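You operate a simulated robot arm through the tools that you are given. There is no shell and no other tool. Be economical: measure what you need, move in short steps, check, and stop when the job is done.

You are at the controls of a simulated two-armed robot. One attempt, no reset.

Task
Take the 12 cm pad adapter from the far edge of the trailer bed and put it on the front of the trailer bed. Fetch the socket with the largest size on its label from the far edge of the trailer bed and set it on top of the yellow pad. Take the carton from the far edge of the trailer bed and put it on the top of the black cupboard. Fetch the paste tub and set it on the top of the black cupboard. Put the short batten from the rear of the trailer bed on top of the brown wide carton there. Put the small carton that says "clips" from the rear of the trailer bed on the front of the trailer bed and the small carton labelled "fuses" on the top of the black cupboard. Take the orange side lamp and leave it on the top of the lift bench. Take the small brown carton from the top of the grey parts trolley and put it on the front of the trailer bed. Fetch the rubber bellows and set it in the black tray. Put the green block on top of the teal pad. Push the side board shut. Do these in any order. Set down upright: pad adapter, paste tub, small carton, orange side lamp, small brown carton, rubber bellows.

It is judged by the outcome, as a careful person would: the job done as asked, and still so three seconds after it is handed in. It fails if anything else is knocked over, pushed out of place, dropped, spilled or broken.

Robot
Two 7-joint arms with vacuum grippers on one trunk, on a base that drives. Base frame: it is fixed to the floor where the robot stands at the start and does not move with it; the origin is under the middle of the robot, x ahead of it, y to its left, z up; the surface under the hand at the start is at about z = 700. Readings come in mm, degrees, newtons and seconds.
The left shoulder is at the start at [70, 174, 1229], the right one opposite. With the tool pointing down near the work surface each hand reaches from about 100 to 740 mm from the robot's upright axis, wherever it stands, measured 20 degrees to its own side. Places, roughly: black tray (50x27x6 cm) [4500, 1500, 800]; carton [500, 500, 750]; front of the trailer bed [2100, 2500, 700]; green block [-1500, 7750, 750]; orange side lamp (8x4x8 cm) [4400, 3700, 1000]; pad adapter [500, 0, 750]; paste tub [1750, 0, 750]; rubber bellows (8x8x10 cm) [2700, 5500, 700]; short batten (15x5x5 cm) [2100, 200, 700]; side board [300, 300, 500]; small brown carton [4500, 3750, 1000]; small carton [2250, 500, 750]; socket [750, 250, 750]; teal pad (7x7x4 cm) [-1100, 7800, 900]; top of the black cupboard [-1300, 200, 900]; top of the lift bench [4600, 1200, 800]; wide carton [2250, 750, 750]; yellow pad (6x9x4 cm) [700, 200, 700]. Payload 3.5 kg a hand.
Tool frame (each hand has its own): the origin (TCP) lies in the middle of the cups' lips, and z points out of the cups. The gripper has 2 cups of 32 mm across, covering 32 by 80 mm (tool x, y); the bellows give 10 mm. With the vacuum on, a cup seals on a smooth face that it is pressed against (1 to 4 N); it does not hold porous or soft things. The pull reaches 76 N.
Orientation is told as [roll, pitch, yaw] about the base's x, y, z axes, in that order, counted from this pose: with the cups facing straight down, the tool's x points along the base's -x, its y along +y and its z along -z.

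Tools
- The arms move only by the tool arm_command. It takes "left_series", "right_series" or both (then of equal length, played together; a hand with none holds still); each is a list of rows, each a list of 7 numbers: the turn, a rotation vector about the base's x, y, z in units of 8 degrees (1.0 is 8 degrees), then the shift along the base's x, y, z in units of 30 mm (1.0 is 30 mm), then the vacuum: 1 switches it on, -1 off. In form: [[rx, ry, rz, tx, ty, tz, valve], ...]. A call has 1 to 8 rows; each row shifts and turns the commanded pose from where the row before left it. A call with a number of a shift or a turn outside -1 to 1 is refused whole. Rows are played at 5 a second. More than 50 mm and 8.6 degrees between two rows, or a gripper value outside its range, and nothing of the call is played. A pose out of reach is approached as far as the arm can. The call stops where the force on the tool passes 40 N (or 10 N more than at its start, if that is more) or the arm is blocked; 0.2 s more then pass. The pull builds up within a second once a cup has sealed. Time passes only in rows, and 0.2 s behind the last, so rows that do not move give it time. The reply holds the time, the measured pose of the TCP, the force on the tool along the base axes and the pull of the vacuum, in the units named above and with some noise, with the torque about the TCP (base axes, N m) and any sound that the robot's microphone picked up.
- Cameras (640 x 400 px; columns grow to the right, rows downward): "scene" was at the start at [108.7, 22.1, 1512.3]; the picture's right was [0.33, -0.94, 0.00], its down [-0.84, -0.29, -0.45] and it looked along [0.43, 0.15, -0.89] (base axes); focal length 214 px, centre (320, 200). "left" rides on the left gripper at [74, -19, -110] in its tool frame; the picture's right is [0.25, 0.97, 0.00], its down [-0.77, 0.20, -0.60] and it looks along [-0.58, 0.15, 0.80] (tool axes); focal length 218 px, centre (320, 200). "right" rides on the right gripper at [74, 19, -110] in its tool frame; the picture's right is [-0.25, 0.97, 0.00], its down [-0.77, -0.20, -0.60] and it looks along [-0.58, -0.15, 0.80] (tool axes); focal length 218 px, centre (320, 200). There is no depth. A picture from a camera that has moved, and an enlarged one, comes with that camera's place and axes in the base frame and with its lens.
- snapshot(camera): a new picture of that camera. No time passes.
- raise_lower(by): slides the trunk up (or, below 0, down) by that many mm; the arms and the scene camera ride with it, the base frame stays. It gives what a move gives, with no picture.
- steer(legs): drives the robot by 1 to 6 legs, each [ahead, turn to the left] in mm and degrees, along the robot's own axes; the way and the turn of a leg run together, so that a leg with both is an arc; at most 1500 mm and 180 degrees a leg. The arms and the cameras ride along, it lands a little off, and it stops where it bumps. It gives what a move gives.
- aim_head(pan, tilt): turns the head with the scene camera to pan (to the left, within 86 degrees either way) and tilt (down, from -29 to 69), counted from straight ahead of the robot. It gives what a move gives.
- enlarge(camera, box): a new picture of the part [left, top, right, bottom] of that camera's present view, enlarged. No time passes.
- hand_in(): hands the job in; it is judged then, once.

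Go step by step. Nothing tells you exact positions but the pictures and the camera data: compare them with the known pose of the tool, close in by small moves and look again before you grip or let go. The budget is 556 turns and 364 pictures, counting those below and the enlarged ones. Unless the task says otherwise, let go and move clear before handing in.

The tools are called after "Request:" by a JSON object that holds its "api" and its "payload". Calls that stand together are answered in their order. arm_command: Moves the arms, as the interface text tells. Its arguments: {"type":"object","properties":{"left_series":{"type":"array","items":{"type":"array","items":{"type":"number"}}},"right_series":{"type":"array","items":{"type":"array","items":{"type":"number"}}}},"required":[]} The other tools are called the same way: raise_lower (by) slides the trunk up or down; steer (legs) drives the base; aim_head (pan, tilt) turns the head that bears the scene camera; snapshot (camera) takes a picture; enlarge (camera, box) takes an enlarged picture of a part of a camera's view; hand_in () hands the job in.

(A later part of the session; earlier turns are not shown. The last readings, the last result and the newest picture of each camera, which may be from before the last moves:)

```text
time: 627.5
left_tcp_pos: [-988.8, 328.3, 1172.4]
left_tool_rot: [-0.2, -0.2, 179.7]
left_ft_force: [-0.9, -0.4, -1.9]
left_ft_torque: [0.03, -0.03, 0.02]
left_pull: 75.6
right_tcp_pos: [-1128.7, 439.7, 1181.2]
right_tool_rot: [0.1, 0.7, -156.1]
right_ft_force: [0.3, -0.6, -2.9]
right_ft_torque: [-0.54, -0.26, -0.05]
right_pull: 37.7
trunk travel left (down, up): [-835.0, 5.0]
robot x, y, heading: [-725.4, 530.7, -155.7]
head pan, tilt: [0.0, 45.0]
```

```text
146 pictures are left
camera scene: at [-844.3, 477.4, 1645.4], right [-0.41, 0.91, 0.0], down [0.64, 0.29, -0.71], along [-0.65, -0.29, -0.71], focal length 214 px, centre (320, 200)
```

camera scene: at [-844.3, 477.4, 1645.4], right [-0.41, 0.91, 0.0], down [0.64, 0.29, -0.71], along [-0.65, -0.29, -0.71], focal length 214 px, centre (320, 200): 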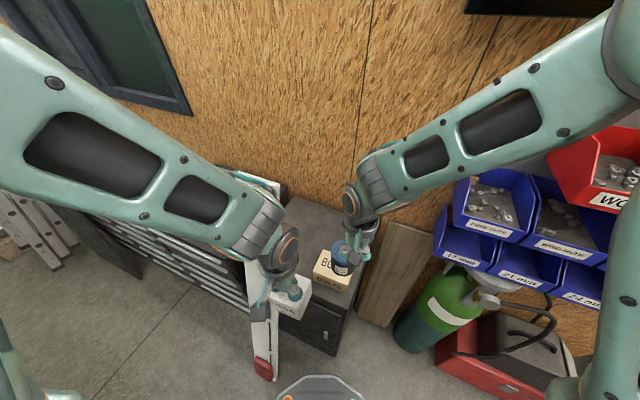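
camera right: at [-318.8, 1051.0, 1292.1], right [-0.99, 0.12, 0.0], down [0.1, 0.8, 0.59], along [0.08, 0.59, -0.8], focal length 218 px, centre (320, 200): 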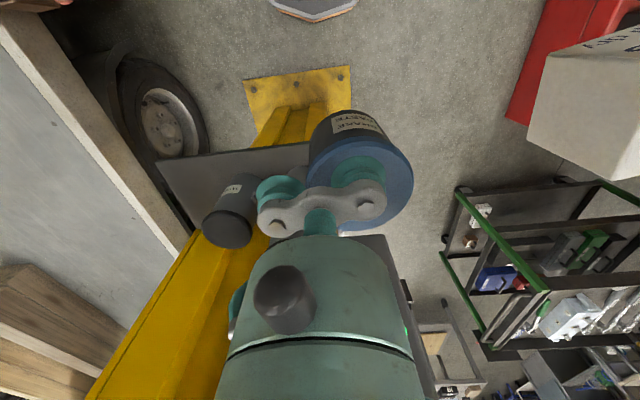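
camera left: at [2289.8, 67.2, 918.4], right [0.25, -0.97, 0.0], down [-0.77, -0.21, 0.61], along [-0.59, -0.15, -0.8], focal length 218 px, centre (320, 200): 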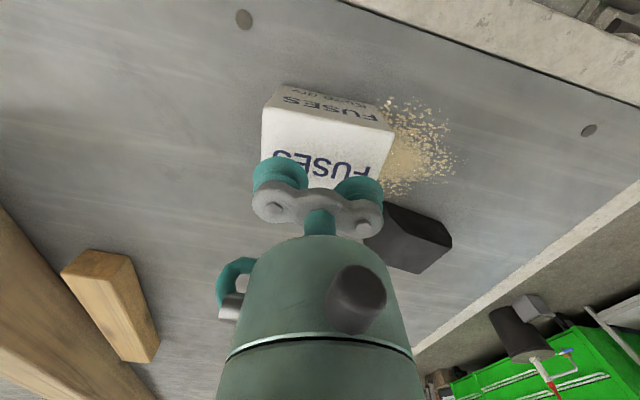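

Request:
{"api": "arm_command", "payload": {"right_series": [[0, 0, 0, -0.9, -0.16, 0, 1], [0, 0, 0, -0.9, -0.16, 0, 1], [0, 0, 0, -0.9, -0.16, 0, 1], [0, 0, 0, -0.9, -0.16, 0, 1], [0, 0, 0, -0.9, -0.16, 0, 1], [0, 0, 0, -0.9, -0.16, 0, 1], [0, 0, 0, -0.9, -0.16, 0, 1], [0, 0, 0, -0.9, -0.16, 0, 1]]}}

Request:
{"api": "arm_command", "payload": {"right_series": [[0, 0, 0, 0, 0, -1, 1], [0, 0, 0, 0, 0, -1, 1], [0, 0, 0, 0, 0, -1, 1], [0, 0, 0, 0, 0, -1, 1], [0, 0, 0, 0, 0, -1, 1], [0, 0, 0, 0, 0, -1, 1], [0, 0, 0, 0, 0, 0, 1]]}}

Request:
{"api": "enlarge", "payload": {"camera": "scene", "box": [220, 150, 440, 350]}}

Request:
{"api": "snapshot", "payload": {"camera": "right"}}

```text
time: 629.3
left_tcp_pos: [-992.4, 326.4, 1173.5]
left_tool_rot: [-0.2, -0.2, 179.7]
left_ft_force: [0.0, 0.0, -1.5]
left_ft_torque: [0.0, -0.06, -0.01]
left_pull: 76.0
right_tcp_pos: [-1348.6, 398.1, 1179.6]
right_tool_rot: [0.1, 0.8, -156.0]
right_ft_force: [-1.0, 0.1, -2.2]
right_ft_torque: [-0.51, -0.29, -0.03]
right_pull: 37.7
trunk travel left (down, up): [-835.0, 5.0]
robot x, y, heading: [-725.4, 530.3, -155.6]
head pan, tilt: [0.0, 45.0]
```

```text
time: 630.9
left_tcp_pos: [-991.0, 327.7, 1173.3]
left_tool_rot: [-0.2, -0.3, 179.6]
left_ft_force: [-0.1, -0.1, -1.1]
left_ft_torque: [0.0, 0.01, 0.0]
left_pull: 75.1
right_tcp_pos: [-1346.3, 399.0, 1001.2]
right_tool_rot: [0.1, 0.7, -156.0]
right_ft_force: [0.2, 0.3, -1.4]
right_ft_torque: [-0.54, -0.27, -0.04]
right_pull: 37.7
trunk travel left (down, up): [-835.0, 5.0]
robot x, y, heading: [-723.9, 529.3, -155.6]
head pan, tilt: [0.0, 45.0]
```

```text
2.00 times, centred on (330, 250) of scene
camera zoom: at [-846.2, 476.4, 1645.2], right [-0.41, 0.91, 0.0], down [0.64, 0.29, -0.71], along [-0.64, -0.29, -0.71], focal length 429 px, centre (300, 100)
```

zoom: 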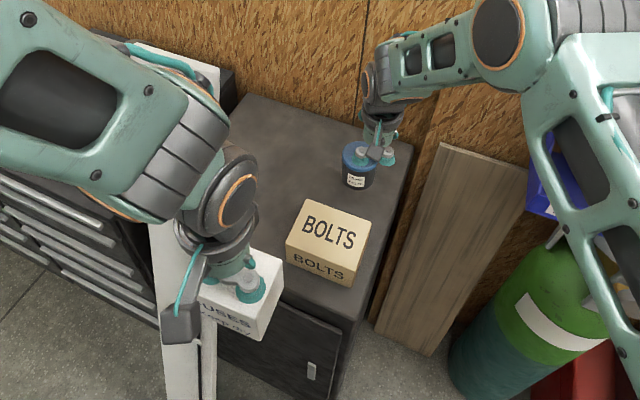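

```text
144 pictures are left
camera right: at [-1271.7, 410.4, 1112.1], right [0.16, -0.99, 0.0], down [-0.79, -0.13, 0.59], along [-0.59, -0.09, -0.8], focal length 218 px, centre (320, 200)
```

right: 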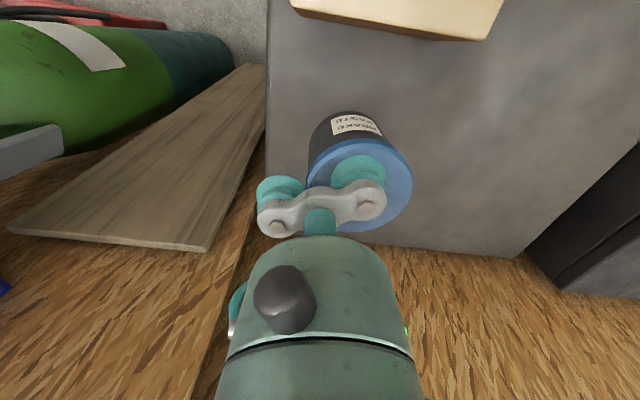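

Request:
{"api": "arm_command", "payload": {"right_series": [[0, 0, 0, 0, 0, -1, 1], [0, 0, 0, 0, 0, -0.7, 1], [0, 0, 0, 0, 0, -0.2, 1], [0, 0, 0, 0, 0, 0, 1]]}}

Request:
{"api": "arm_command", "payload": {"right_series": [[0, 0, 0, 0, 0, -0.1, 1], [0, 0, 0, 0, 0, -0.1, 1], [0, 0, 0, 0, 0, -0.1, 1], [0, 0, 0, 0, 0, 0, 1]]}}

```text
time: 631.9
left_tcp_pos: [-991.5, 326.7, 1172.4]
left_tool_rot: [-0.2, -0.3, 179.6]
left_ft_force: [-0.1, 0.2, -1.9]
left_ft_torque: [-0.02, -0.07, -0.02]
left_pull: 75.5
right_tcp_pos: [-1345.5, 399.4, 943.9]
right_tool_rot: [0.1, 0.7, -156.1]
right_ft_force: [-0.4, 0.0, -2.6]
right_ft_torque: [-0.55, -0.25, -0.05]
right_pull: 37.3
trunk travel left (down, up): [-835.0, 5.0]
robot x, y, heading: [-728.4, 526.1, -155.6]
head pan, tilt: [0.0, 45.0]
```

```text
time: 632.9
left_tcp_pos: [-991.1, 327.2, 1172.3]
left_tool_rot: [-0.2, -0.3, 179.6]
left_ft_force: [-0.2, 0.5, -1.3]
left_ft_torque: [-0.01, 0.01, 0.01]
left_pull: 75.8
right_tcp_pos: [-1346.7, 398.4, 935.1]
right_tool_rot: [0.1, 0.7, -156.1]
right_ft_force: [-0.1, -0.7, -2.9]
right_ft_torque: [-0.53, -0.27, -0.03]
right_pull: 38.0
trunk travel left (down, up): [-835.0, 5.0]
robot x, y, heading: [-722.6, 531.2, -155.6]
head pan, tilt: [0.0, 45.0]
```

Request:
{"api": "arm_command", "payload": {"right_series": [[0, 0, 0, 0, 0, -0.1, 1], [0, 0, 0, 0, 0, -0.1, 1], [0, 0, 0, 0, 0, -0.1, 1], [0, 0, 0, 0, 0, 0, 1]]}}

```text
time: 633.9
left_tcp_pos: [-988.4, 329.2, 1173.1]
left_tool_rot: [-0.1, -0.3, 179.5]
left_ft_force: [0.4, -0.6, -1.6]
left_ft_torque: [0.0, -0.01, 0.03]
left_pull: 75.7
right_tcp_pos: [-1344.9, 400.4, 928.6]
right_tool_rot: [0.1, 0.5, -156.2]
right_ft_force: [-4.6, 5.6, 25.9]
right_ft_torque: [-1.08, -0.13, -0.23]
right_pull: 37.9
trunk travel left (down, up): [-835.0, 5.0]
robot x, y, heading: [-724.9, 530.7, -155.9]
head pan, tilt: [0.0, 45.0]
```

Request:
{"api": "arm_command", "payload": {"right_series": [[0, 0, 0, 0, 0, 0.06, 1], [0, 0, 0, 0, 0, 0, -1], [0, 0, 0, 0, 0, 0, -1], [0, 0, 0, 0, 0, 0, -1], [0, 0, 0, 0, 0, 0.2, -1], [0, 0, 0, 0, 0, 0.6, -1], [0, 0, 0, 0, 0, 1, -1], [0, 0, 0, 0, 0, 1, -1]]}}

Request:
{"api": "snapshot", "payload": {"camera": "right"}}

```text
time: 635.7
left_tcp_pos: [-991.2, 327.1, 1173.8]
left_tool_rot: [-0.2, -0.2, 179.6]
left_ft_force: [0.4, -0.1, -1.7]
left_ft_torque: [0.03, 0.0, -0.01]
left_pull: 75.9
right_tcp_pos: [-1344.7, 399.3, 1012.3]
right_tool_rot: [0.1, 0.7, -156.2]
right_ft_force: [0.1, 0.3, -1.0]
right_ft_torque: [0.0, -0.01, -0.03]
right_pull: 0.0
trunk travel left (down, up): [-835.0, 5.0]
robot x, y, heading: [-724.5, 527.8, -156.0]
head pan, tilt: [0.0, 45.0]
```

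```text
143 pictures are left
camera right: at [-1270.5, 410.0, 1123.4], right [0.16, -0.99, 0.0], down [-0.79, -0.13, 0.59], along [-0.59, -0.09, -0.8], focal length 218 px, centre (320, 200)
```

right: 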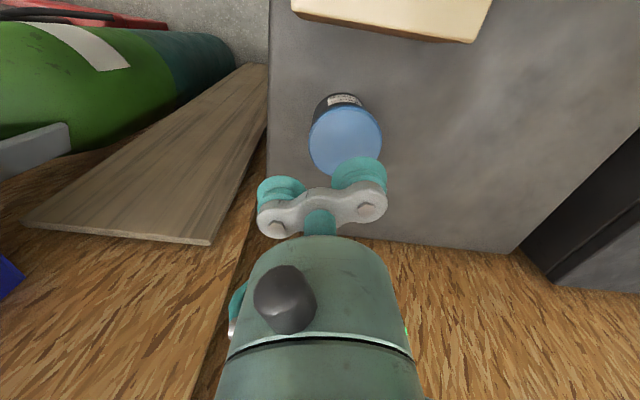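

Tub stands upright. Now clear the right hand and take FUSES to about (−1320, 270) behind the BOLTS carton.

Request:
{"api": "arm_command", "payload": {"right_series": [[0, 0, 0, 0, 0, 1, -1], [0, 0, 0, 0, 0, 1, -1], [0, 0, 0, 0.5, 0.2, 1, -1], [0, 0, 0, 1, 0.2, 1, -1], [0, 0, 0, 1, 0.2, 0, -1], [0, 0, 0, 1, 0.2, 0, -1], [0, 0, 0, 1, 0.2, 0, -1], [0, 0, 0, 1, 0.2, 0, -1]]}}

Request:
{"api": "arm_command", "payload": {"left_series": [[0, 0, 0, -0.9, -0.15, 0, 1], [0, 0, 0, -0.9, -0.15, 0, 1], [0, 0, 0, -0.9, -0.15, 0, 1], [0, 0, 0, -0.9, -0.15, 0, 1], [0, 0, 0, -0.9, -0.15, 0, 1], [0, 0, 0, -0.9, -0.15, 0, 1]], "right_series": [[0, 0, 0, 0.8, 0.5, 0, -1], [0, 0, 0, 0.8, 0.5, 0, -1], [0, 0, 0, 0, 0, 0, -1], [0, 0, 0, 0, 0, 0, -1], [0, 0, 0, 0, 0, 0, -1], [0, 0, 0, 0, 0, 0, -1]]}}

Request:
{"api": "snapshot", "payload": {"camera": "scene"}}

```text
time: 637.5
left_tcp_pos: [-990.6, 326.4, 1173.2]
left_tool_rot: [-0.2, -0.1, 179.6]
left_ft_force: [1.0, -0.5, -1.5]
left_ft_torque: [0.02, -0.02, 0.0]
left_pull: 75.3
right_tcp_pos: [-1180.2, 435.4, 1132.3]
right_tool_rot: [0.0, 0.7, -156.2]
right_ft_force: [0.3, -1.1, 0.4]
right_ft_torque: [0.02, 0.02, -0.01]
right_pull: 0.0
trunk travel left (down, up): [-835.0, 5.0]
robot x, y, heading: [-725.4, 528.0, -156.1]
head pan, tilt: [0.0, 45.0]
```

```text
time: 638.9
left_tcp_pos: [-1154.4, 301.1, 1170.7]
left_tool_rot: [-0.3, -0.1, 179.5]
left_ft_force: [0.7, 0.1, -1.2]
left_ft_torque: [0.02, -0.02, -0.02]
left_pull: 75.5
right_tcp_pos: [-1133.9, 465.5, 1132.4]
right_tool_rot: [0.1, 0.9, -156.1]
right_ft_force: [0.0, -0.1, 0.5]
right_ft_torque: [0.0, -0.04, -0.01]
right_pull: 0.1
trunk travel left (down, up): [-835.0, 5.0]
robot x, y, heading: [-726.5, 529.4, -155.5]
head pan, tilt: [0.0, 45.0]
```

```text
142 pictures are left
camera scene: at [-848.4, 476.0, 1645.0], right [-0.41, 0.91, 0.0], down [0.65, 0.29, -0.71], along [-0.64, -0.29, -0.71], focal length 214 px, centre (320, 200)
```

scene: 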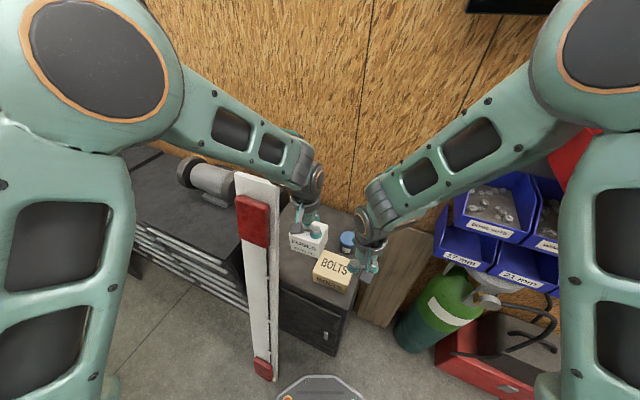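

Request:
{"api": "arm_command", "payload": {"left_series": [[0, 0, 0, -0.92, -0.17, 0, 1], [0, 0, 0, -0.92, -0.17, 0, 1], [0, 0, 0, -0.92, -0.17, -0.5, 1], [0, 0, 0, -0.92, -0.17, -1, 1], [0, 0, 0, -0.92, -0.17, -1, 1], [0, 0, 0, -0.92, -0.17, -1, 1], [0, 0, 0, 0, 0, -1, 1]]}}

Request:
{"api": "enlarge", "payload": {"camera": "scene", "box": [200, 140, 420, 320]}}

Request:
{"api": "snapshot", "payload": {"camera": "left"}}

```text
time: 640.5
left_tcp_pos: [-1319.9, 268.1, 1037.5]
left_tool_rot: [-0.3, -0.2, 179.6]
left_ft_force: [0.1, 0.4, -2.2]
left_ft_torque: [0.0, 0.0, -0.01]
left_pull: 75.8
right_tcp_pos: [-1132.4, 464.6, 1131.8]
right_tool_rot: [0.1, 0.9, -156.1]
right_ft_force: [-0.4, -0.5, 0.7]
right_ft_torque: [-0.01, -0.03, -0.01]
right_pull: 0.1
trunk travel left (down, up): [-835.0, 5.0]
robot x, y, heading: [-725.0, 528.5, -155.8]
head pan, tilt: [0.0, 45.0]
```

```text
2.22 times, centred on (310, 230) of scene
camera zoom: at [-846.9, 476.1, 1645.2], right [-0.41, 0.91, 0.0], down [0.64, 0.29, -0.71], along [-0.64, -0.29, -0.71], focal length 477 px, centre (342, 133)
```

zoom: 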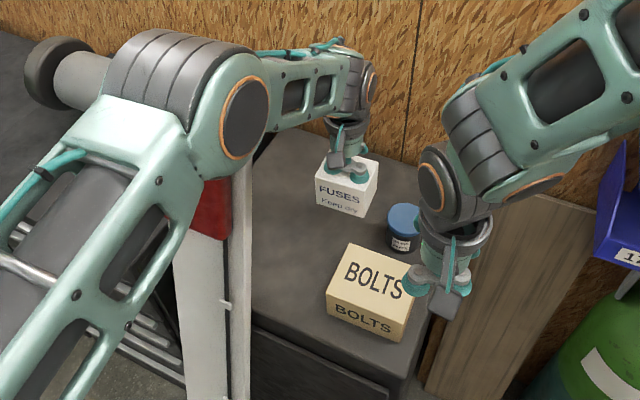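

```text
140 pictures are left
camera left: at [-1245.4, 287.3, 1147.6], right [0.25, -0.97, 0.0], down [-0.77, -0.2, 0.61], along [-0.59, -0.15, -0.8], focal length 218 px, centre (320, 200)
```

left: 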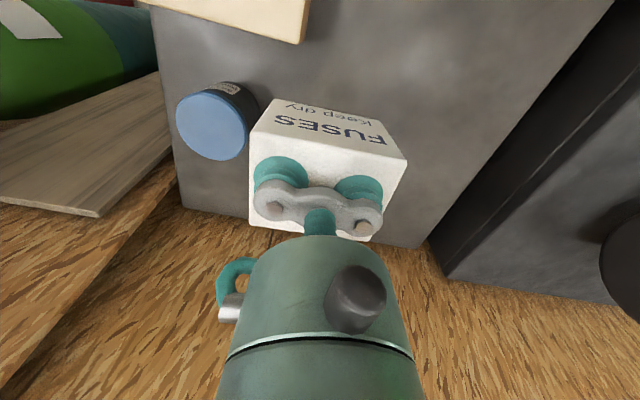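

Request:
{"api": "arm_command", "payload": {"left_series": [[0, 0, 0, 0, 0, -1, 1], [0, 0, 0, 0, 0, -1, 1], [0, 0, 0, 0, 0, -0.9, 1], [0, 0, 0, 0, 0, -0.2, 1], [0, 0, 0, 0, 0, 0, 1]]}}

Request:
{"api": "arm_command", "payload": {"left_series": [[0, 0, 0, 0, 0, -0.1, 1], [0, 0, 0, 0, 0, -0.1, 1], [0, 0, 0, 0, 0, -0.1, 1], [0, 0, 0, 0, 0, 0, 1]]}}

```text
time: 641.7
left_tcp_pos: [-1319.2, 268.5, 944.6]
left_tool_rot: [-0.1, -0.2, 179.6]
left_ft_force: [-0.5, -0.7, -1.0]
left_ft_torque: [0.0, -0.02, -0.03]
left_pull: 75.9
right_tcp_pos: [-1132.0, 464.7, 1132.7]
right_tool_rot: [0.0, 0.8, -156.1]
right_ft_force: [0.2, -0.5, 0.2]
right_ft_torque: [0.0, 0.01, 0.0]
right_pull: 0.1
trunk travel left (down, up): [-835.0, 5.0]
robot x, y, heading: [-725.1, 531.0, -155.7]
head pan, tilt: [0.0, 45.0]
```

```text
time: 642.7
left_tcp_pos: [-1319.6, 268.1, 936.2]
left_tool_rot: [-0.2, -0.2, 179.6]
left_ft_force: [-0.2, 0.1, -1.3]
left_ft_torque: [0.0, -0.04, 0.0]
left_pull: 74.9
right_tcp_pos: [-1131.9, 465.6, 1132.7]
right_tool_rot: [0.2, 0.9, -156.1]
right_ft_force: [0.1, 0.4, -0.4]
right_ft_torque: [-0.02, 0.0, 0.0]
right_pull: 0.1
trunk travel left (down, up): [-835.0, 5.0]
robot x, y, heading: [-722.7, 527.8, -155.2]
head pan, tilt: [0.0, 45.0]
```

Request:
{"api": "arm_command", "payload": {"left_series": [[0, 0, 0, 0, 0, -0.1, 1], [0, 0, 0, 0, 0, -0.1, 1], [0, 0, 0, 0, 0, 0, 1]]}}

```text
time: 643.5
left_tcp_pos: [-1319.2, 268.7, 934.8]
left_tool_rot: [-0.1, -0.6, 179.6]
left_ft_force: [-5.7, -2.2, 28.0]
left_ft_torque: [-0.01, -0.19, 0.0]
left_pull: 74.9
right_tcp_pos: [-1130.7, 466.5, 1133.7]
right_tool_rot: [0.1, 0.6, -156.0]
right_ft_force: [-0.2, 0.6, 0.4]
right_ft_torque: [-0.01, 0.01, 0.01]
right_pull: 0.0
trunk travel left (down, up): [-835.0, 5.0]
robot x, y, heading: [-725.3, 532.8, -155.9]
head pan, tilt: [0.0, 45.0]
```

Request:
{"api": "arm_command", "payload": {"left_series": [[0, 0, 0, 0, 0, 0.07, -1], [0, 0, 0, 0, 0, 0, -1], [0, 0, 0, 0, 0, 0, -1], [0, 0, 0, 0, 0, 0.3, -1], [0, 0, 0, 0, 0, 1, -1], [0, 0, 0, 0, 0, 1, -1], [0, 0, 0, 0, 0, 1, -1], [0, 0, 0, 0, 0, 1, -1]]}}

Request:
{"api": "arm_command", "payload": {"left_series": [[0, 0, 0, 0, 0, 1, -1], [0, 0, 0, 0.5, 0.2, 1, -1], [0, 0, 0, 1, 0.2, 0, -1], [0, 0, 0, 1, 0.2, 0, -1], [0, 0, 0, 1, 0.2, 0, -1], [0, 0, 0, 1, 0.2, 0, -1], [0, 0, 0, 1, 0.2, 0, -1], [0, 0, 0, 1, 0.2, 0, -1]]}}

Request:
{"api": "steer", "payload": {"legs": [[-350, 0]]}}

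Request:
{"api": "enlarge", "payload": {"camera": "scene", "box": [220, 100, 440, 300]}}

```text
time: 645.3
left_tcp_pos: [-1319.3, 269.6, 1062.3]
left_tool_rot: [-0.3, -0.2, 179.6]
left_ft_force: [0.5, 0.0, 0.7]
left_ft_torque: [-0.02, 0.01, 0.01]
left_pull: 0.0
right_tcp_pos: [-1131.0, 464.9, 1133.5]
right_tool_rot: [0.1, 0.6, -156.1]
right_ft_force: [-0.5, 0.1, -0.4]
right_ft_torque: [0.03, 0.01, -0.01]
right_pull: 0.0
trunk travel left (down, up): [-835.0, 5.0]
robot x, y, heading: [-727.5, 528.6, -155.7]
head pan, tilt: [0.0, 45.0]
```

```text
time: 647.1
left_tcp_pos: [-1122.1, 311.5, 1121.6]
left_tool_rot: [-0.3, -0.2, 179.6]
left_ft_force: [-0.2, -0.5, 0.3]
left_ft_torque: [0.0, 0.0, 0.01]
left_pull: 0.0
right_tcp_pos: [-1130.8, 465.7, 1133.2]
right_tool_rot: [0.2, 0.7, -156.2]
right_ft_force: [0.0, 0.1, -0.3]
right_ft_torque: [-0.02, 0.0, 0.06]
right_pull: 0.1
trunk travel left (down, up): [-835.0, 5.0]
robot x, y, heading: [-725.1, 527.3, -155.9]
head pan, tilt: [0.0, 45.0]
```

```text
time: 649.4
left_tcp_pos: [-808.4, 453.0, 1120.2]
left_tool_rot: [-0.3, -0.1, 179.7]
left_ft_force: [0.8, -0.1, -0.5]
left_ft_torque: [-0.02, 0.02, -0.01]
left_pull: 0.0
right_tcp_pos: [-818.0, 606.9, 1131.3]
right_tool_rot: [0.0, 0.7, -156.1]
right_ft_force: [0.8, -0.2, -0.1]
right_ft_torque: [0.01, -0.02, 0.02]
right_pull: 0.1
trunk travel left (down, up): [-835.0, 5.0]
robot x, y, heading: [-408.9, 676.3, -155.5]
head pan, tilt: [0.0, 45.0]
```

```text
2.00 times, centred on (330, 200) of scene
camera zoom: at [-532.4, 618.2, 1644.9], right [-0.41, 0.91, 0.0], down [0.65, 0.29, -0.71], along [-0.64, -0.29, -0.71], focal length 429 px, centre (300, 200)
```

zoom: 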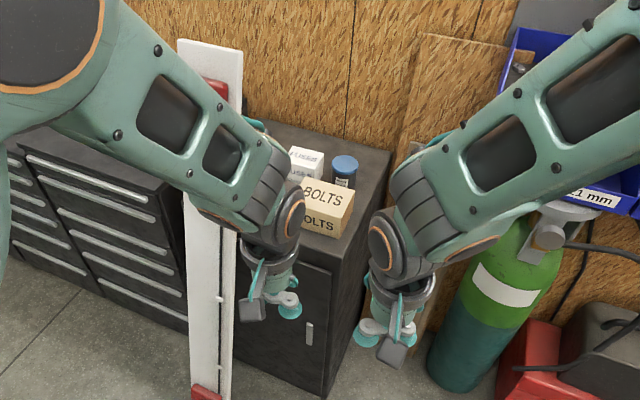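

Request:
{"api": "steer", "payload": {"legs": [[0, 165]]}}

Request:
{"api": "aim_head", "payload": {"pan": 45, "tilt": 30}}

Request:
{"api": "snapshot", "payload": {"camera": "scene"}}

```text
time: 656.5
left_tcp_pos: [30.6, 785.3, 1121.4]
left_tool_rot: [-0.4, -0.1, -14.5]
left_ft_force: [-0.2, 0.1, 0.0]
left_ft_torque: [0.0, -0.02, 0.0]
left_pull: 0.1
right_tcp_pos: [0.6, 634.2, 1132.6]
right_tool_rot: [0.1, 0.8, 9.7]
right_ft_force: [0.0, -0.3, 0.1]
right_ft_torque: [0.0, 0.05, -0.03]
right_pull: 0.1
trunk travel left (down, up): [-835.0, 5.0]
robot x, y, heading: [-411.5, 671.2, 10.1]
head pan, tilt: [0.0, 45.0]
```

```text
time: 657.7
left_tcp_pos: [29.7, 785.6, 1122.1]
left_tool_rot: [-0.4, -0.3, -14.5]
left_ft_force: [-0.1, 0.3, 0.6]
left_ft_torque: [-0.01, -0.02, 0.01]
left_pull: 0.1
right_tcp_pos: [0.4, 634.8, 1133.3]
right_tool_rot: [0.1, 0.7, 9.7]
right_ft_force: [0.0, -0.6, -0.6]
right_ft_torque: [0.0, -0.02, -0.01]
right_pull: 0.0
trunk travel left (down, up): [-835.0, 5.0]
robot x, y, heading: [-410.9, 671.3, 10.3]
head pan, tilt: [45.0, 30.0]
```

```text
138 pictures are left
camera scene: at [-309.0, 755.9, 1667.8], right [0.82, -0.57, 0.0], down [-0.29, -0.41, -0.87], along [0.5, 0.71, -0.5], focal length 214 px, centre (320, 200)
```

scene: 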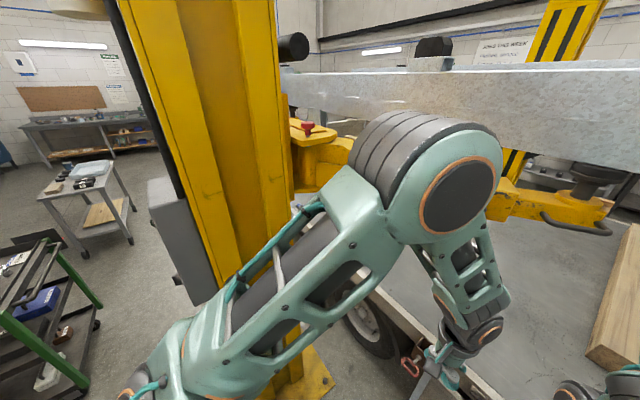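

Request:
{"api": "steer", "payload": {"legs": [[0, -100], [600, 0], [0, 155]]}}

Request:
{"api": "aim_head", "payload": {"pan": 0, "tilt": 20}}

Request:
{"api": "snapshot", "payload": {"camera": "scene"}}

```text
time: 671.6
left_tcp_pos: [-251.9, 501.0, 1121.8]
left_tool_rot: [-0.2, -0.2, 41.0]
left_ft_force: [-1.1, 0.2, 0.0]
left_ft_torque: [-0.02, 0.0, 0.01]
left_pull: 0.1
right_tcp_pos: [-143.8, 391.1, 1134.4]
right_tool_rot: [0.0, 0.8, 65.2]
right_ft_force: [-0.3, -0.4, 0.2]
right_ft_torque: [-0.04, -0.01, 0.02]
right_pull: 0.1
trunk travel left (down, up): [-835.0, 5.0]
robot x, y, heading: [-406.2, 73.0, 65.8]
head pan, tilt: [45.0, 30.0]
```

```text
time: 672.8
left_tcp_pos: [-252.3, 501.5, 1121.1]
left_tool_rot: [-0.4, -0.3, 41.0]
left_ft_force: [-0.1, -0.7, 0.9]
left_ft_torque: [0.04, -0.01, 0.02]
left_pull: 0.0
right_tcp_pos: [-143.7, 390.5, 1134.1]
right_tool_rot: [0.1, 0.8, 65.3]
right_ft_force: [-0.2, 0.4, -0.6]
right_ft_torque: [0.02, -0.03, -0.01]
right_pull: 0.1
trunk travel left (down, up): [-835.0, 5.0]
robot x, y, heading: [-408.9, 73.9, 65.9]
head pan, tilt: [0.0, 20.0]
```

```text
137 pictures are left
camera scene: at [-348.8, 205.8, 1683.8], right [0.91, -0.41, 0.0], down [-0.14, -0.31, -0.94], along [0.39, 0.86, -0.34], focal length 214 px, centre (320, 200)
```

scene: 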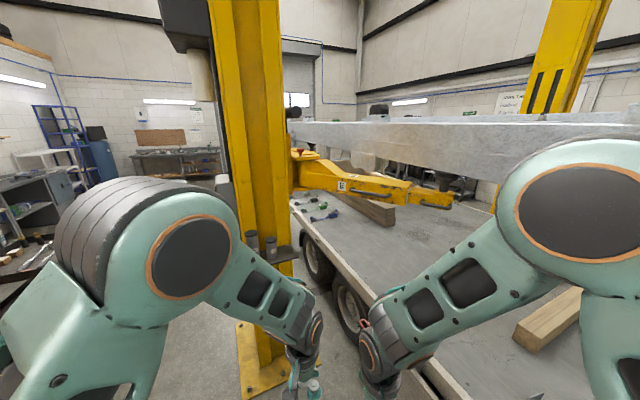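

Request:
{"api": "enlarge", "payload": {"camera": "scene", "box": [220, 215, 310, 285]}}

```text
5.71 times, centred on (265, 250) of scene
camera zoom: at [-348.8, 205.8, 1683.8], right [0.91, -0.41, 0.0], down [-0.14, -0.31, -0.94], along [0.39, 0.86, -0.34], focal length 1226 px, centre (634, -86)
```

zoom: 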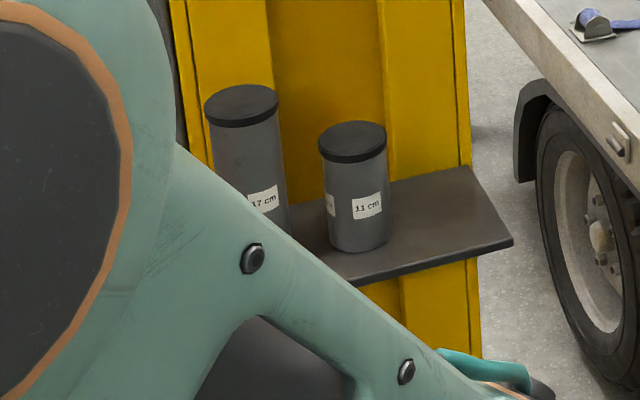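

Both cans on the post shelf still stand. Now I'll study the side board from a low viewpoint.

Request:
{"api": "steer", "payload": {"legs": [[0, -66], [-150, 0]]}}

Request:
{"api": "raise_lower", "payload": {"by": -600}}

Request:
{"api": "aim_head", "payload": {"pan": 0, "tilt": 20}}

Request:
{"api": "snapshot", "payload": {"camera": "scene"}}

```text
time: 677.0
left_tcp_pos: [-101.5, 104.3, 1121.5]
left_tool_rot: [-0.4, -0.1, -25.4]
left_ft_force: [0.2, 0.5, 0.6]
left_ft_torque: [0.0, 0.02, 0.02]
left_pull: 0.2
right_tcp_pos: [-158.6, -38.1, 1132.3]
right_tool_rot: [0.1, 0.8, -1.3]
right_ft_force: [-0.2, 0.0, -0.2]
right_ft_torque: [-0.03, 0.0, 0.0]
right_pull: 0.0
trunk travel left (down, up): [-835.0, 5.0]
robot x, y, heading: [-556.2, 75.4, -1.1]
head pan, tilt: [0.0, 20.0]
```

```text
refused: -600 is not a number from -400 to 400
```

```text
time: 677.6
left_tcp_pos: [-103.0, 104.8, 1121.2]
left_tool_rot: [-0.4, -0.2, -25.4]
left_ft_force: [0.3, -0.1, 0.4]
left_ft_torque: [0.03, -0.04, 0.04]
left_pull: 0.0
right_tcp_pos: [-160.0, -38.8, 1131.9]
right_tool_rot: [0.2, 0.8, -1.3]
right_ft_force: [0.8, -0.9, 0.2]
right_ft_torque: [0.01, 0.02, 0.01]
right_pull: 0.1
trunk travel left (down, up): [-835.0, 5.0]
robot x, y, heading: [-555.3, 79.6, -0.5]
head pan, tilt: [0.0, 20.0]
```

```text
135 pictures are left
camera scene: at [-413.3, 75.0, 1683.7], right [-0.02, -1.0, 0.0], down [-0.34, 0.01, -0.94], along [0.94, -0.01, -0.34], focal length 214 px, centre (320, 200)
```

scene: 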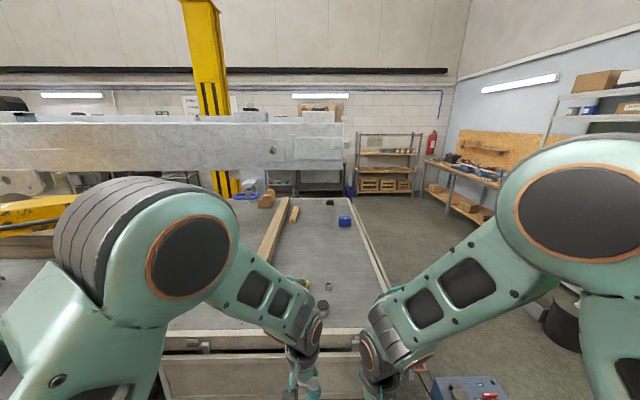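

Request:
{"api": "raise_lower", "payload": {"by": -400}}

Request:
{"api": "arm_command", "payload": {"left_series": [[0, 0, 0.5, -0.3, 1, 0, -1], [0, 0, 0.5, -0.3, 1, 0, -1], [0, 0, 0.5, 0, 1, 0, -1], [0, 0, 0.5, 0, 1, 0, -1], [0, 0, 0.5, 0, 1, 0, -1], [0, 0, 0.5, 0, 1, 0, -1], [0, 0, 0, 0, 1, 0, -1]], "right_series": [[0, 0, 0, 0, -1, 0, -1], [0, 0, 0, 0, -1, 0, -1], [0, 0, 0, 0, -1, 0, -1], [0, 0, 0, 0, -1, 0, -1], [0, 0, 0, 0, -1, 0, -1], [0, 0, 0, 0, -1, 0, -1], [0, 0, 0, 0, -1, 0, -1]]}}

Request:
{"api": "snapshot", "payload": {"camera": "scene"}}

```text
time: 681.5
left_tcp_pos: [-103.9, 103.8, 722.2]
left_tool_rot: [-0.4, -0.2, -25.5]
left_ft_force: [0.6, 0.1, -0.6]
left_ft_torque: [-0.03, 0.03, -0.02]
left_pull: 0.0
right_tcp_pos: [-161.9, -38.7, 733.3]
right_tool_rot: [0.1, 0.8, -1.4]
right_ft_force: [1.0, -0.2, 0.0]
right_ft_torque: [0.0, -0.02, 0.01]
right_pull: 0.1
trunk travel left (down, up): [-435.0, 405.0]
robot x, y, heading: [-559.8, 71.7, -1.0]
head pan, tilt: [0.0, 20.0]
```

```text
time: 683.0
left_tcp_pos: [-122.5, 316.5, 722.1]
left_tool_rot: [-0.4, -0.2, -1.4]
left_ft_force: [0.2, 1.0, 0.2]
left_ft_torque: [0.01, -0.02, -0.01]
left_pull: 0.0
right_tcp_pos: [-161.1, -247.6, 732.6]
right_tool_rot: [0.1, 0.8, -1.3]
right_ft_force: [-0.6, 0.1, 0.0]
right_ft_torque: [0.0, 0.0, -0.01]
right_pull: 0.0
trunk travel left (down, up): [-435.0, 405.0]
robot x, y, heading: [-558.6, 76.4, -0.9]
head pan, tilt: [0.0, 20.0]
```

```text
134 pictures are left
camera scene: at [-414.9, 75.2, 1283.9], right [-0.02, -1.0, 0.0], down [-0.34, 0.01, -0.94], along [0.94, -0.01, -0.34], focal length 214 px, centre (320, 200)
```

scene: 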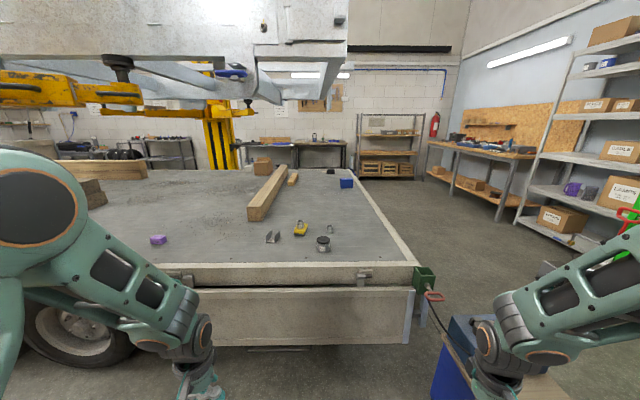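

Request:
{"api": "enlarge", "payload": {"camera": "scene", "box": [330, 250, 450, 350]}}

Request:
{"api": "enlarge", "payload": {"camera": "scene", "box": [160, 250, 280, 350]}}

```text
4.00 times, centred on (390, 300) of scene
camera zoom: at [-414.9, 75.2, 1283.9], right [-0.02, -1.0, 0.0], down [-0.34, 0.01, -0.94], along [0.94, -0.01, -0.34], focal length 858 px, centre (40, -200)
```

zoom: 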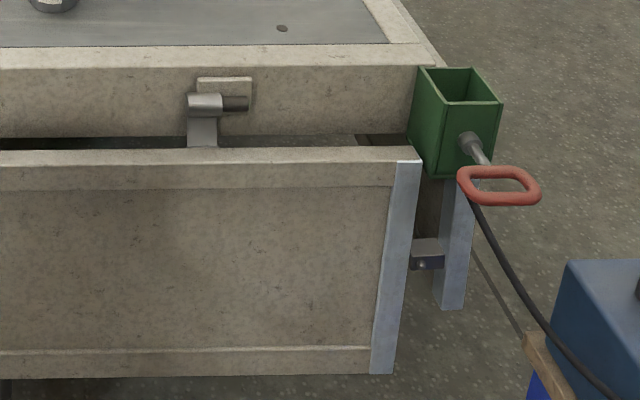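

```text
4.00 times, centred on (220, 300) of scene
camera zoom: at [-414.9, 75.2, 1283.9], right [-0.02, -1.0, 0.0], down [-0.34, 0.01, -0.94], along [0.94, -0.01, -0.34], focal length 858 px, centre (720, -200)
```

zoom: 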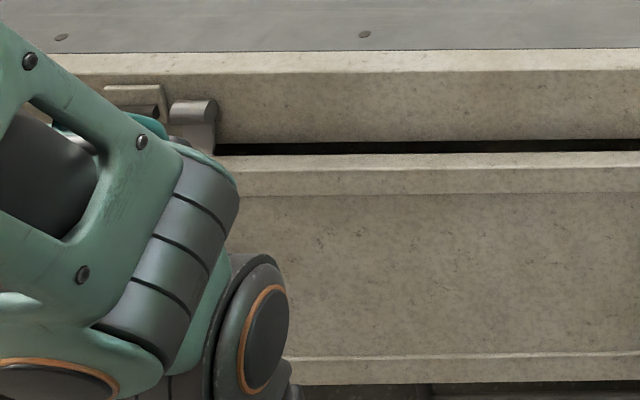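

Request:
{"api": "steer", "payload": {"legs": [[100, 0]]}}

Request:
{"api": "arm_command", "payload": {"left_series": [[0, -1, 0, 0.3, -0.2, -1, -1], [0, -1, 0, 0.3, -0.2, -1, -1], [0, -1, 0, 0.3, -0.2, -1, -1], [0, -1, 0, 0.3, -0.2, -1, -1], [0, -1, 0, 0.3, -0.2, -1, -1], [0, -1, 0, 0.3, -0.2, -1, -1], [0, -1, 0, 0.3, -0.2, -1, -1], [0, -1, 0, 0.3, -0.2, -1, -1]]}}

Request:
{"api": "arm_command", "payload": {"left_series": [[0, -1, 0, 0.3, 0, -1, -1], [0, -1, 0, 0.3, 0, -1, -1], [0, -1, 0, 0.3, 0, 0, -1], [0, -0.25, 0, 0.3, 0, 0, -1]]}}

Request:
{"api": "snapshot", "payload": {"camera": "scene"}}

Request:
{"api": "snapshot", "payload": {"camera": "left"}}

```text
time: 684.2
left_tcp_pos: [-20.8, 314.9, 720.9]
left_tool_rot: [-0.4, -0.2, -1.3]
left_ft_force: [1.2, 0.1, 0.4]
left_ft_torque: [0.03, 0.0, 0.01]
left_pull: 0.2
right_tcp_pos: [-62.7, -248.3, 730.9]
right_tool_rot: [0.1, 0.8, -1.2]
right_ft_force: [0.7, 0.0, -0.6]
right_ft_torque: [-0.01, 0.01, -0.01]
right_pull: 0.2
trunk travel left (down, up): [-435.0, 405.0]
robot x, y, heading: [-460.0, 75.1, -0.7]
head pan, tilt: [0.0, 20.0]
```

```text
time: 686.0
left_tcp_pos: [48.7, 266.4, 481.8]
left_tool_rot: [2.4, -64.3, -3.2]
left_ft_force: [-0.2, -0.5, -0.1]
left_ft_torque: [-0.01, 0.02, 0.01]
left_pull: 0.2
right_tcp_pos: [-61.9, -248.2, 733.4]
right_tool_rot: [0.1, 0.9, -1.3]
right_ft_force: [0.0, 0.2, 0.0]
right_ft_torque: [0.0, 0.0, -0.02]
right_pull: 0.1
trunk travel left (down, up): [-435.0, 405.0]
robot x, y, heading: [-455.5, 75.2, -0.5]
head pan, tilt: [0.0, 20.0]
```

```text
time: 687.0
left_tcp_pos: [85.4, 266.3, 421.1]
left_tool_rot: [101.4, -88.6, -102.0]
left_ft_force: [0.4, -0.4, -0.1]
left_ft_torque: [-0.01, 0.0, -0.02]
left_pull: 0.0
right_tcp_pos: [-61.4, -248.6, 731.8]
right_tool_rot: [0.1, 0.8, -1.3]
right_ft_force: [-0.2, 0.0, 0.1]
right_ft_torque: [-0.01, -0.01, -0.01]
right_pull: 0.1
trunk travel left (down, up): [-435.0, 405.0]
robot x, y, heading: [-454.7, 75.0, -1.0]
head pan, tilt: [0.0, 20.0]
```

```text
131 pictures are left
camera scene: at [-315.8, 73.8, 1283.9], right [-0.01, -1.0, 0.0], down [-0.34, 0.0, -0.94], along [0.94, -0.01, -0.34], focal length 214 px, centre (320, 200)
```

scene: 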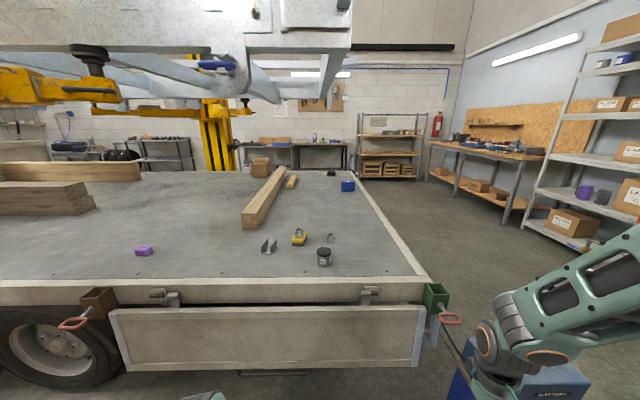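

```text
130 pictures are left
camera left: at [-25.8, 249.9, 346.5], right [0.01, 0.97, -0.23], down [-0.61, 0.19, 0.77], along [0.79, 0.13, 0.59], focal length 218 px, centre (320, 200)
```

left: 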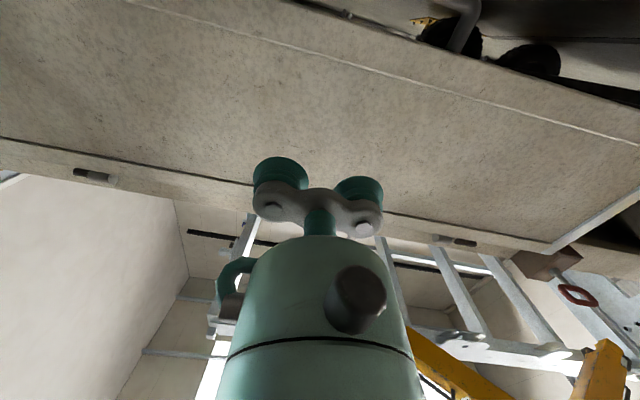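

Request:
{"api": "arm_command", "payload": {"left_series": [[0, 0, 0, 1, 0, 0, -1], [0, 0, 0, 1, 0, 0, -1], [0, 0, 0, 1, 0, 0, -1], [0, 0, 0, 1, 0, 0, -1], [0, 0, 0, 1, 0, 0, -1], [0, 0, 0, 1, 0, 0, -1]]}}

Request:
{"api": "arm_command", "payload": {"left_series": [[0, 0, 0, 0.3, 0, 0, 1], [0, 0, 0, 0.2, 0, 0, 1], [0, 0, 0, 0.2, 0, 0, 1], [0, 0, 0, 0, 0, 0, 1]]}}

```text
time: 688.4
left_tcp_pos: [265.2, 268.3, 423.8]
left_tool_rot: [95.7, -88.6, -96.2]
left_ft_force: [0.3, 0.2, -0.9]
left_ft_torque: [0.0, 0.07, -0.01]
left_pull: 0.1
right_tcp_pos: [-62.0, -247.4, 732.9]
right_tool_rot: [0.1, 0.7, -1.2]
right_ft_force: [0.2, -0.8, -0.4]
right_ft_torque: [0.01, 0.01, 0.01]
right_pull: 0.0
trunk travel left (down, up): [-435.0, 405.0]
robot x, y, heading: [-455.5, 72.0, -1.2]
head pan, tilt: [0.0, 20.0]
```

```text
time: 689.4
left_tcp_pos: [277.2, 266.5, 433.0]
left_tool_rot: [98.5, -88.6, -98.8]
left_ft_force: [0.4, -0.3, 0.0]
left_ft_torque: [0.03, 0.02, 0.01]
left_pull: 0.1
left hand out of reach, approached as far as the arm can: row 1, 2, 3
right_tcp_pos: [-63.8, -249.0, 731.8]
right_tool_rot: [0.0, 0.9, -1.3]
right_ft_force: [0.0, 0.1, -0.9]
right_ft_torque: [-0.01, 0.01, 0.02]
right_pull: 0.1
trunk travel left (down, up): [-435.0, 405.0]
robot x, y, heading: [-459.4, 72.6, -1.3]
head pan, tilt: [0.0, 20.0]
```

Request:
{"api": "arm_command", "payload": {"left_series": [[0, 0, 0, -1, 0, -0.3, -1], [0, 0, 0, -1, 0, 0, -1], [0, 0, 0, -1, 0, 0, -1], [0, 0, 0, -1, 0, 0, -1]]}}

Request:
{"api": "steer", "payload": {"legs": [[110, 0]]}}

Request:
{"api": "arm_command", "payload": {"left_series": [[0, 0, 0, 0.3, 0, 0, 1], [0, 0, 0, 0.2, 0, 0, 1], [0, 0, 0, 0.2, 0, 0, 1], [0, 0, 0, 0.1, 0, 0, 1], [0, 0, 0, 0, 0, 0, 1]]}}

```text
time: 690.4
left_tcp_pos: [155.6, 267.8, 425.9]
left_tool_rot: [99.8, -88.7, -100.3]
left_ft_force: [-0.5, 0.4, 0.6]
left_ft_torque: [0.01, 0.02, 0.03]
left_pull: 0.0
right_tcp_pos: [-62.2, -248.7, 734.5]
right_tool_rot: [0.1, 0.7, -1.1]
right_ft_force: [-1.0, 0.8, 0.1]
right_ft_torque: [-0.03, -0.02, 0.0]
right_pull: 0.0
trunk travel left (down, up): [-435.0, 405.0]
robot x, y, heading: [-458.1, 78.1, -1.1]
head pan, tilt: [0.0, 20.0]
```

```text
time: 691.6
left_tcp_pos: [266.7, 264.6, 423.9]
left_tool_rot: [95.1, -88.6, -95.5]
left_ft_force: [0.6, 0.5, 0.6]
left_ft_torque: [0.0, 0.0, 0.02]
left_pull: 0.0
right_tcp_pos: [50.3, -249.1, 733.1]
right_tool_rot: [0.1, 0.9, -1.2]
right_ft_force: [0.3, 0.6, 0.4]
right_ft_torque: [0.02, 0.03, 0.01]
right_pull: 0.0
trunk travel left (down, up): [-435.0, 405.0]
robot x, y, heading: [-347.8, 72.3, -1.1]
head pan, tilt: [0.0, 20.0]
```

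```text
time: 692.8
left_tcp_pos: [288.9, 264.0, 425.8]
left_tool_rot: [100.2, -88.6, -100.7]
left_ft_force: [-31.4, -1.3, 12.0]
left_ft_torque: [-0.37, 0.24, 0.15]
left_pull: 75.4
right_tcp_pos: [46.6, -251.1, 734.1]
right_tool_rot: [0.0, 0.7, -1.2]
right_ft_force: [-0.2, 0.6, 0.6]
right_ft_torque: [-0.02, 0.0, 0.02]
right_pull: 0.0
trunk travel left (down, up): [-435.0, 405.0]
robot x, y, heading: [-346.8, 69.6, -0.9]
head pan, tilt: [0.0, 20.0]
```

The cups hold the board. Now pull its lower edge outward a little to learn how it swings.

Request:
{"api": "arm_command", "payload": {"left_series": [[0, 0, 0, -0.2, 0, 0, 1], [0, 0, 0, -0.3, 0, 0, 1], [0, 0, 0, -0.3, 0, 0, 1], [0, 0, 0, 0, 0, 0, 1]]}}

Request:
{"api": "snapshot", "payload": {"camera": "scene"}}

```text
time: 693.8
left_tcp_pos: [267.6, 264.5, 427.4]
left_tool_rot: [109.6, -88.3, -109.9]
left_ft_force: [17.0, -1.9, 25.3]
left_ft_torque: [-0.03, 0.98, 0.0]
left_pull: 76.1
right_tcp_pos: [47.7, -251.1, 733.5]
right_tool_rot: [0.2, 0.8, -1.2]
right_ft_force: [1.0, -0.2, 0.8]
right_ft_torque: [0.0, -0.01, 0.0]
right_pull: 0.0
trunk travel left (down, up): [-435.0, 405.0]
robot x, y, heading: [-346.4, 72.5, -0.9]
head pan, tilt: [0.0, 20.0]
```

```text
129 pictures are left
camera scene: at [-206.5, 71.2, 1284.3], right [-0.01, -1.0, 0.0], down [-0.34, 0.01, -0.94], along [0.94, -0.01, -0.34], focal length 214 px, centre (320, 200)
```

scene: 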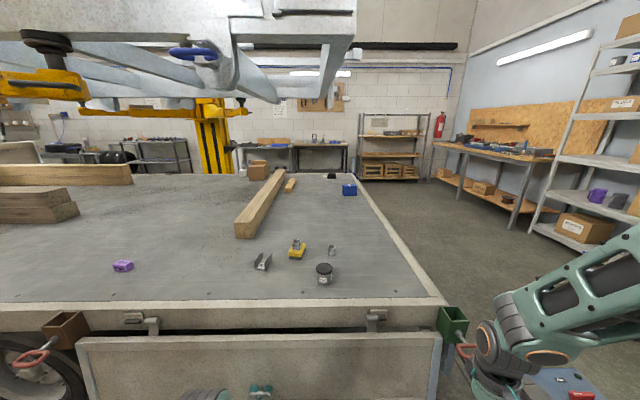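

Request:
{"api": "arm_command", "payload": {"left_series": [[0, 0.5, 0, 0, 0, 0.1, 1], [0, 0.75, 0, -0.89, 0, 0.25, 1], [0, 0.75, 0, -0.86, 0, 0.34, 1], [0, 0, 0, 0, 0, 0, 1]]}}

Request:
{"api": "snapshot", "payload": {"camera": "left"}}

```text
time: 694.8
left_tcp_pos: [215.8, 265.9, 446.3]
left_tool_rot: [4.7, -74.4, -5.1]
left_ft_force: [25.2, -2.8, 18.7]
left_ft_torque: [0.01, 0.8, 0.11]
left_pull: 75.2
right_tcp_pos: [47.8, -251.9, 733.0]
right_tool_rot: [0.1, 0.7, -1.3]
right_ft_force: [-0.2, 0.3, 0.6]
right_ft_torque: [-0.02, 0.04, 0.01]
right_pull: 0.0
trunk travel left (down, up): [-435.0, 405.0]
robot x, y, heading: [-347.4, 72.4, -0.8]
head pan, tilt: [0.0, 20.0]
```

```text
128 pictures are left
camera left: at [88.9, 248.7, 404.9], right [-0.06, 0.97, -0.22], down [-0.37, 0.19, 0.91], along [0.93, 0.13, 0.35], focal length 218 px, centre (320, 200)
```

left: 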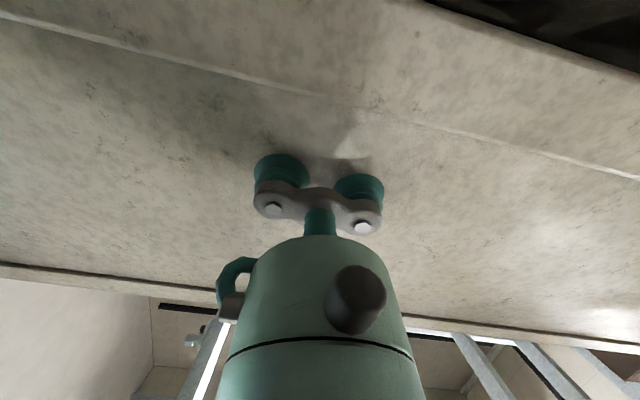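

It swings up as a drop-side, but it's heavy for one hand. I'll let it back down, and regrip near the lower edge with both hands, standing centred on the board.

Request:
{"api": "arm_command", "payload": {"left_series": [[0, -0.75, 0, 0.86, 0, -0.34, 1], [0, -0.75, 0, 0.89, 0, -0.25, 1], [0, -0.5, 0, 0.6, 0, -0.1, 1], [0, 0, 0, 0, 0, 0, 1]]}}

Request:
{"api": "arm_command", "payload": {"left_series": [[0, 0, 0, 0, 0, 0, -1], [0, 0, 0, 0, 0, 0, -1], [0, 0, 0, -0.2, 0, 0, -1], [0, 0, 0, -0.5, 0, 0, -1], [0, 0, 0, -1, 0, 0, -1], [0, 0, 0, -1, 0, 0, -1], [0, 0, 0, -1, 0, 0, -1]]}}

```text
time: 695.8
left_tcp_pos: [283.6, 265.7, 420.6]
left_tool_rot: [79.4, -88.6, -79.8]
left_ft_force: [-4.6, -7.5, -19.2]
left_ft_torque: [0.43, -0.64, 0.22]
left_pull: 75.8
right_tcp_pos: [49.3, -250.9, 731.4]
right_tool_rot: [0.1, 0.8, -1.2]
right_ft_force: [0.2, 0.2, 0.0]
right_ft_torque: [-0.06, -0.03, 0.02]
right_pull: 0.1
trunk travel left (down, up): [-435.0, 405.0]
robot x, y, heading: [-347.9, 73.0, -0.7]
head pan, tilt: [0.0, 20.0]
```

```text
time: 697.4
left_tcp_pos: [173.2, 263.3, 425.1]
left_tool_rot: [100.0, -88.7, -100.2]
left_ft_force: [-0.3, 0.5, 0.0]
left_ft_torque: [0.0, 0.0, 0.01]
left_pull: 0.1
right_tcp_pos: [47.8, -249.9, 733.5]
right_tool_rot: [0.2, 0.9, -1.1]
right_ft_force: [-0.7, 0.0, 0.1]
right_ft_torque: [0.02, 0.01, 0.02]
right_pull: 0.0
trunk travel left (down, up): [-435.0, 405.0]
robot x, y, heading: [-343.7, 70.1, -0.9]
head pan, tilt: [0.0, 20.0]
```

Request:
{"api": "steer", "payload": {"legs": [[-160, 0], [0, 91], [185, 0], [0, -90]]}}

Request:
{"api": "arm_command", "payload": {"right_series": [[0, -1, 0, 0, 0.8, -1, -1], [0, -1, 0, 0, 0.8, -1, -1], [0, -1, 0, 0, 0.8, -1, -1], [0, -1, 0, 0, 0.8, -1, -1], [0, -1, 0, 0, 0.8, -1, -1], [0, -1, 0, 0, 0.8, -1, -1], [0, -1, 0, 0, 0.8, -1, -1], [0, -1, 0, 0, 0.5, -1, -1]]}}

Request:
{"api": "arm_command", "payload": {"right_series": [[0, -1, 0, 0.5, 0, -1, -1], [0, -1, 0, 0.5, 0, -1, -1], [0, -1, 0, 0.5, 0, -1, -1], [0, -0.3, 0, 0.5, 0, -0.5, -1]], "left_series": [[0, 0, 0, -0.5, 0, -0.5, -1], [0, 0, 0, -0.5, 0, -0.5, -1], [0, 0, 0, -0.5, 0, -0.3, -1], [0, 0, 0, 0, 0, 0, -1]]}}

Request:
{"api": "snapshot", "payload": {"camera": "scene"}}

```text
time: 707.6
left_tcp_pos: [6.6, 467.2, 426.0]
left_tool_rot: [98.3, -88.5, -96.9]
left_ft_force: [0.2, -0.6, 0.0]
left_ft_torque: [-0.04, 0.0, 0.0]
left_pull: 0.0
right_tcp_pos: [-103.5, -51.6, 732.2]
right_tool_rot: [0.1, 0.8, 0.4]
right_ft_force: [0.8, 0.0, 0.8]
right_ft_torque: [0.01, 0.0, 0.02]
right_pull: 0.0
trunk travel left (down, up): [-435.0, 405.0]
robot x, y, heading: [-508.9, 262.8, 0.8]
head pan, tilt: [0.0, 20.0]
```

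```text
time: 709.4
left_tcp_pos: [6.8, 467.4, 423.8]
left_tool_rot: [97.3, -88.6, -96.1]
left_ft_force: [0.5, 0.0, -0.1]
left_ft_torque: [-0.04, 0.03, 0.0]
left_pull: 0.1
right_tcp_pos: [-14.7, 131.9, 470.5]
right_tool_rot: [-0.7, -63.0, 0.9]
right_ft_force: [0.3, -0.2, -0.2]
right_ft_torque: [-0.02, 0.01, 0.03]
right_pull: 0.1
right hand out of reach, approached as far as the arm can: row 6, 7, 8
trunk travel left (down, up): [-435.0, 405.0]
robot x, y, heading: [-507.2, 263.0, 0.9]
head pan, tilt: [0.0, 20.0]
```

```text
time: 710.4
left_tcp_pos: [-37.3, 466.5, 385.5]
left_tool_rot: [98.0, -88.7, -96.9]
left_ft_force: [0.0, 1.4, -0.3]
left_ft_torque: [0.01, -0.01, -0.02]
left_pull: 0.1
right_tcp_pos: [72.6, 139.3, 385.6]
right_tool_rot: [-48.5, -89.5, 48.5]
right_ft_force: [0.9, 0.3, 0.1]
right_ft_torque: [0.01, 0.0, 0.01]
right_pull: 0.0
right hand out of reach, approached as far as the arm can: row 1
trunk travel left (down, up): [-435.0, 405.0]
robot x, y, heading: [-509.6, 259.7, 0.6]
head pan, tilt: [0.0, 20.0]
```

```text
127 pictures are left
camera scene: at [-365.6, 264.5, 1283.9], right [0.01, -1.0, 0.0], down [-0.34, 0.0, -0.94], along [0.94, 0.01, -0.34], focal length 214 px, centre (320, 200)
```

scene: 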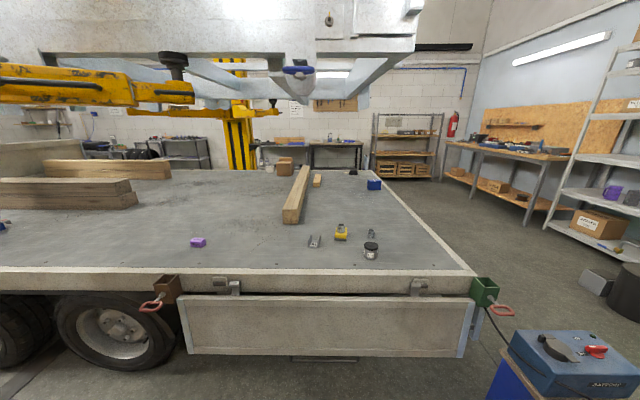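

Request:
{"api": "steer", "payload": {"legs": [[165, 0]]}}

Request:
{"api": "arm_command", "payload": {"left_series": [[0, 0, 0, 1, -0.6, 0, -1], [0, 0, 0, 1, -0.6, 0, -1], [0, 0, 0, 1, -0.6, 0, -1], [0, 0, 0, 0.5, -0.4, 0, -1]]}}

```text
time: 711.8
left_tcp_pos: [127.6, 471.3, 385.1]
left_tool_rot: [95.8, -88.6, -94.4]
left_ft_force: [-0.1, -0.9, 0.1]
left_ft_torque: [-0.01, 0.0, -0.04]
left_pull: 0.1
right_tcp_pos: [237.4, 143.3, 384.8]
right_tool_rot: [-42.8, -89.4, 43.0]
right_ft_force: [1.0, -0.1, 0.1]
right_ft_torque: [0.01, 0.03, -0.03]
right_pull: 0.0
trunk travel left (down, up): [-435.0, 405.0]
robot x, y, heading: [-346.8, 267.3, 0.9]
head pan, tilt: [0.0, 20.0]
```

```text
time: 712.8
left_tcp_pos: [230.6, 404.1, 386.7]
left_tool_rot: [96.4, -88.6, -95.1]
left_ft_force: [-0.9, -0.5, -0.4]
left_ft_torque: [-0.01, -0.01, 0.01]
left_pull: 0.0
right_tcp_pos: [236.4, 142.0, 385.8]
right_tool_rot: [-45.3, -89.5, 45.5]
right_ft_force: [-1.0, -0.3, -1.1]
right_ft_torque: [0.04, 0.0, -0.02]
right_pull: 0.0
trunk travel left (down, up): [-435.0, 405.0]
robot x, y, heading: [-341.7, 262.4, 0.8]
head pan, tilt: [0.0, 20.0]
```

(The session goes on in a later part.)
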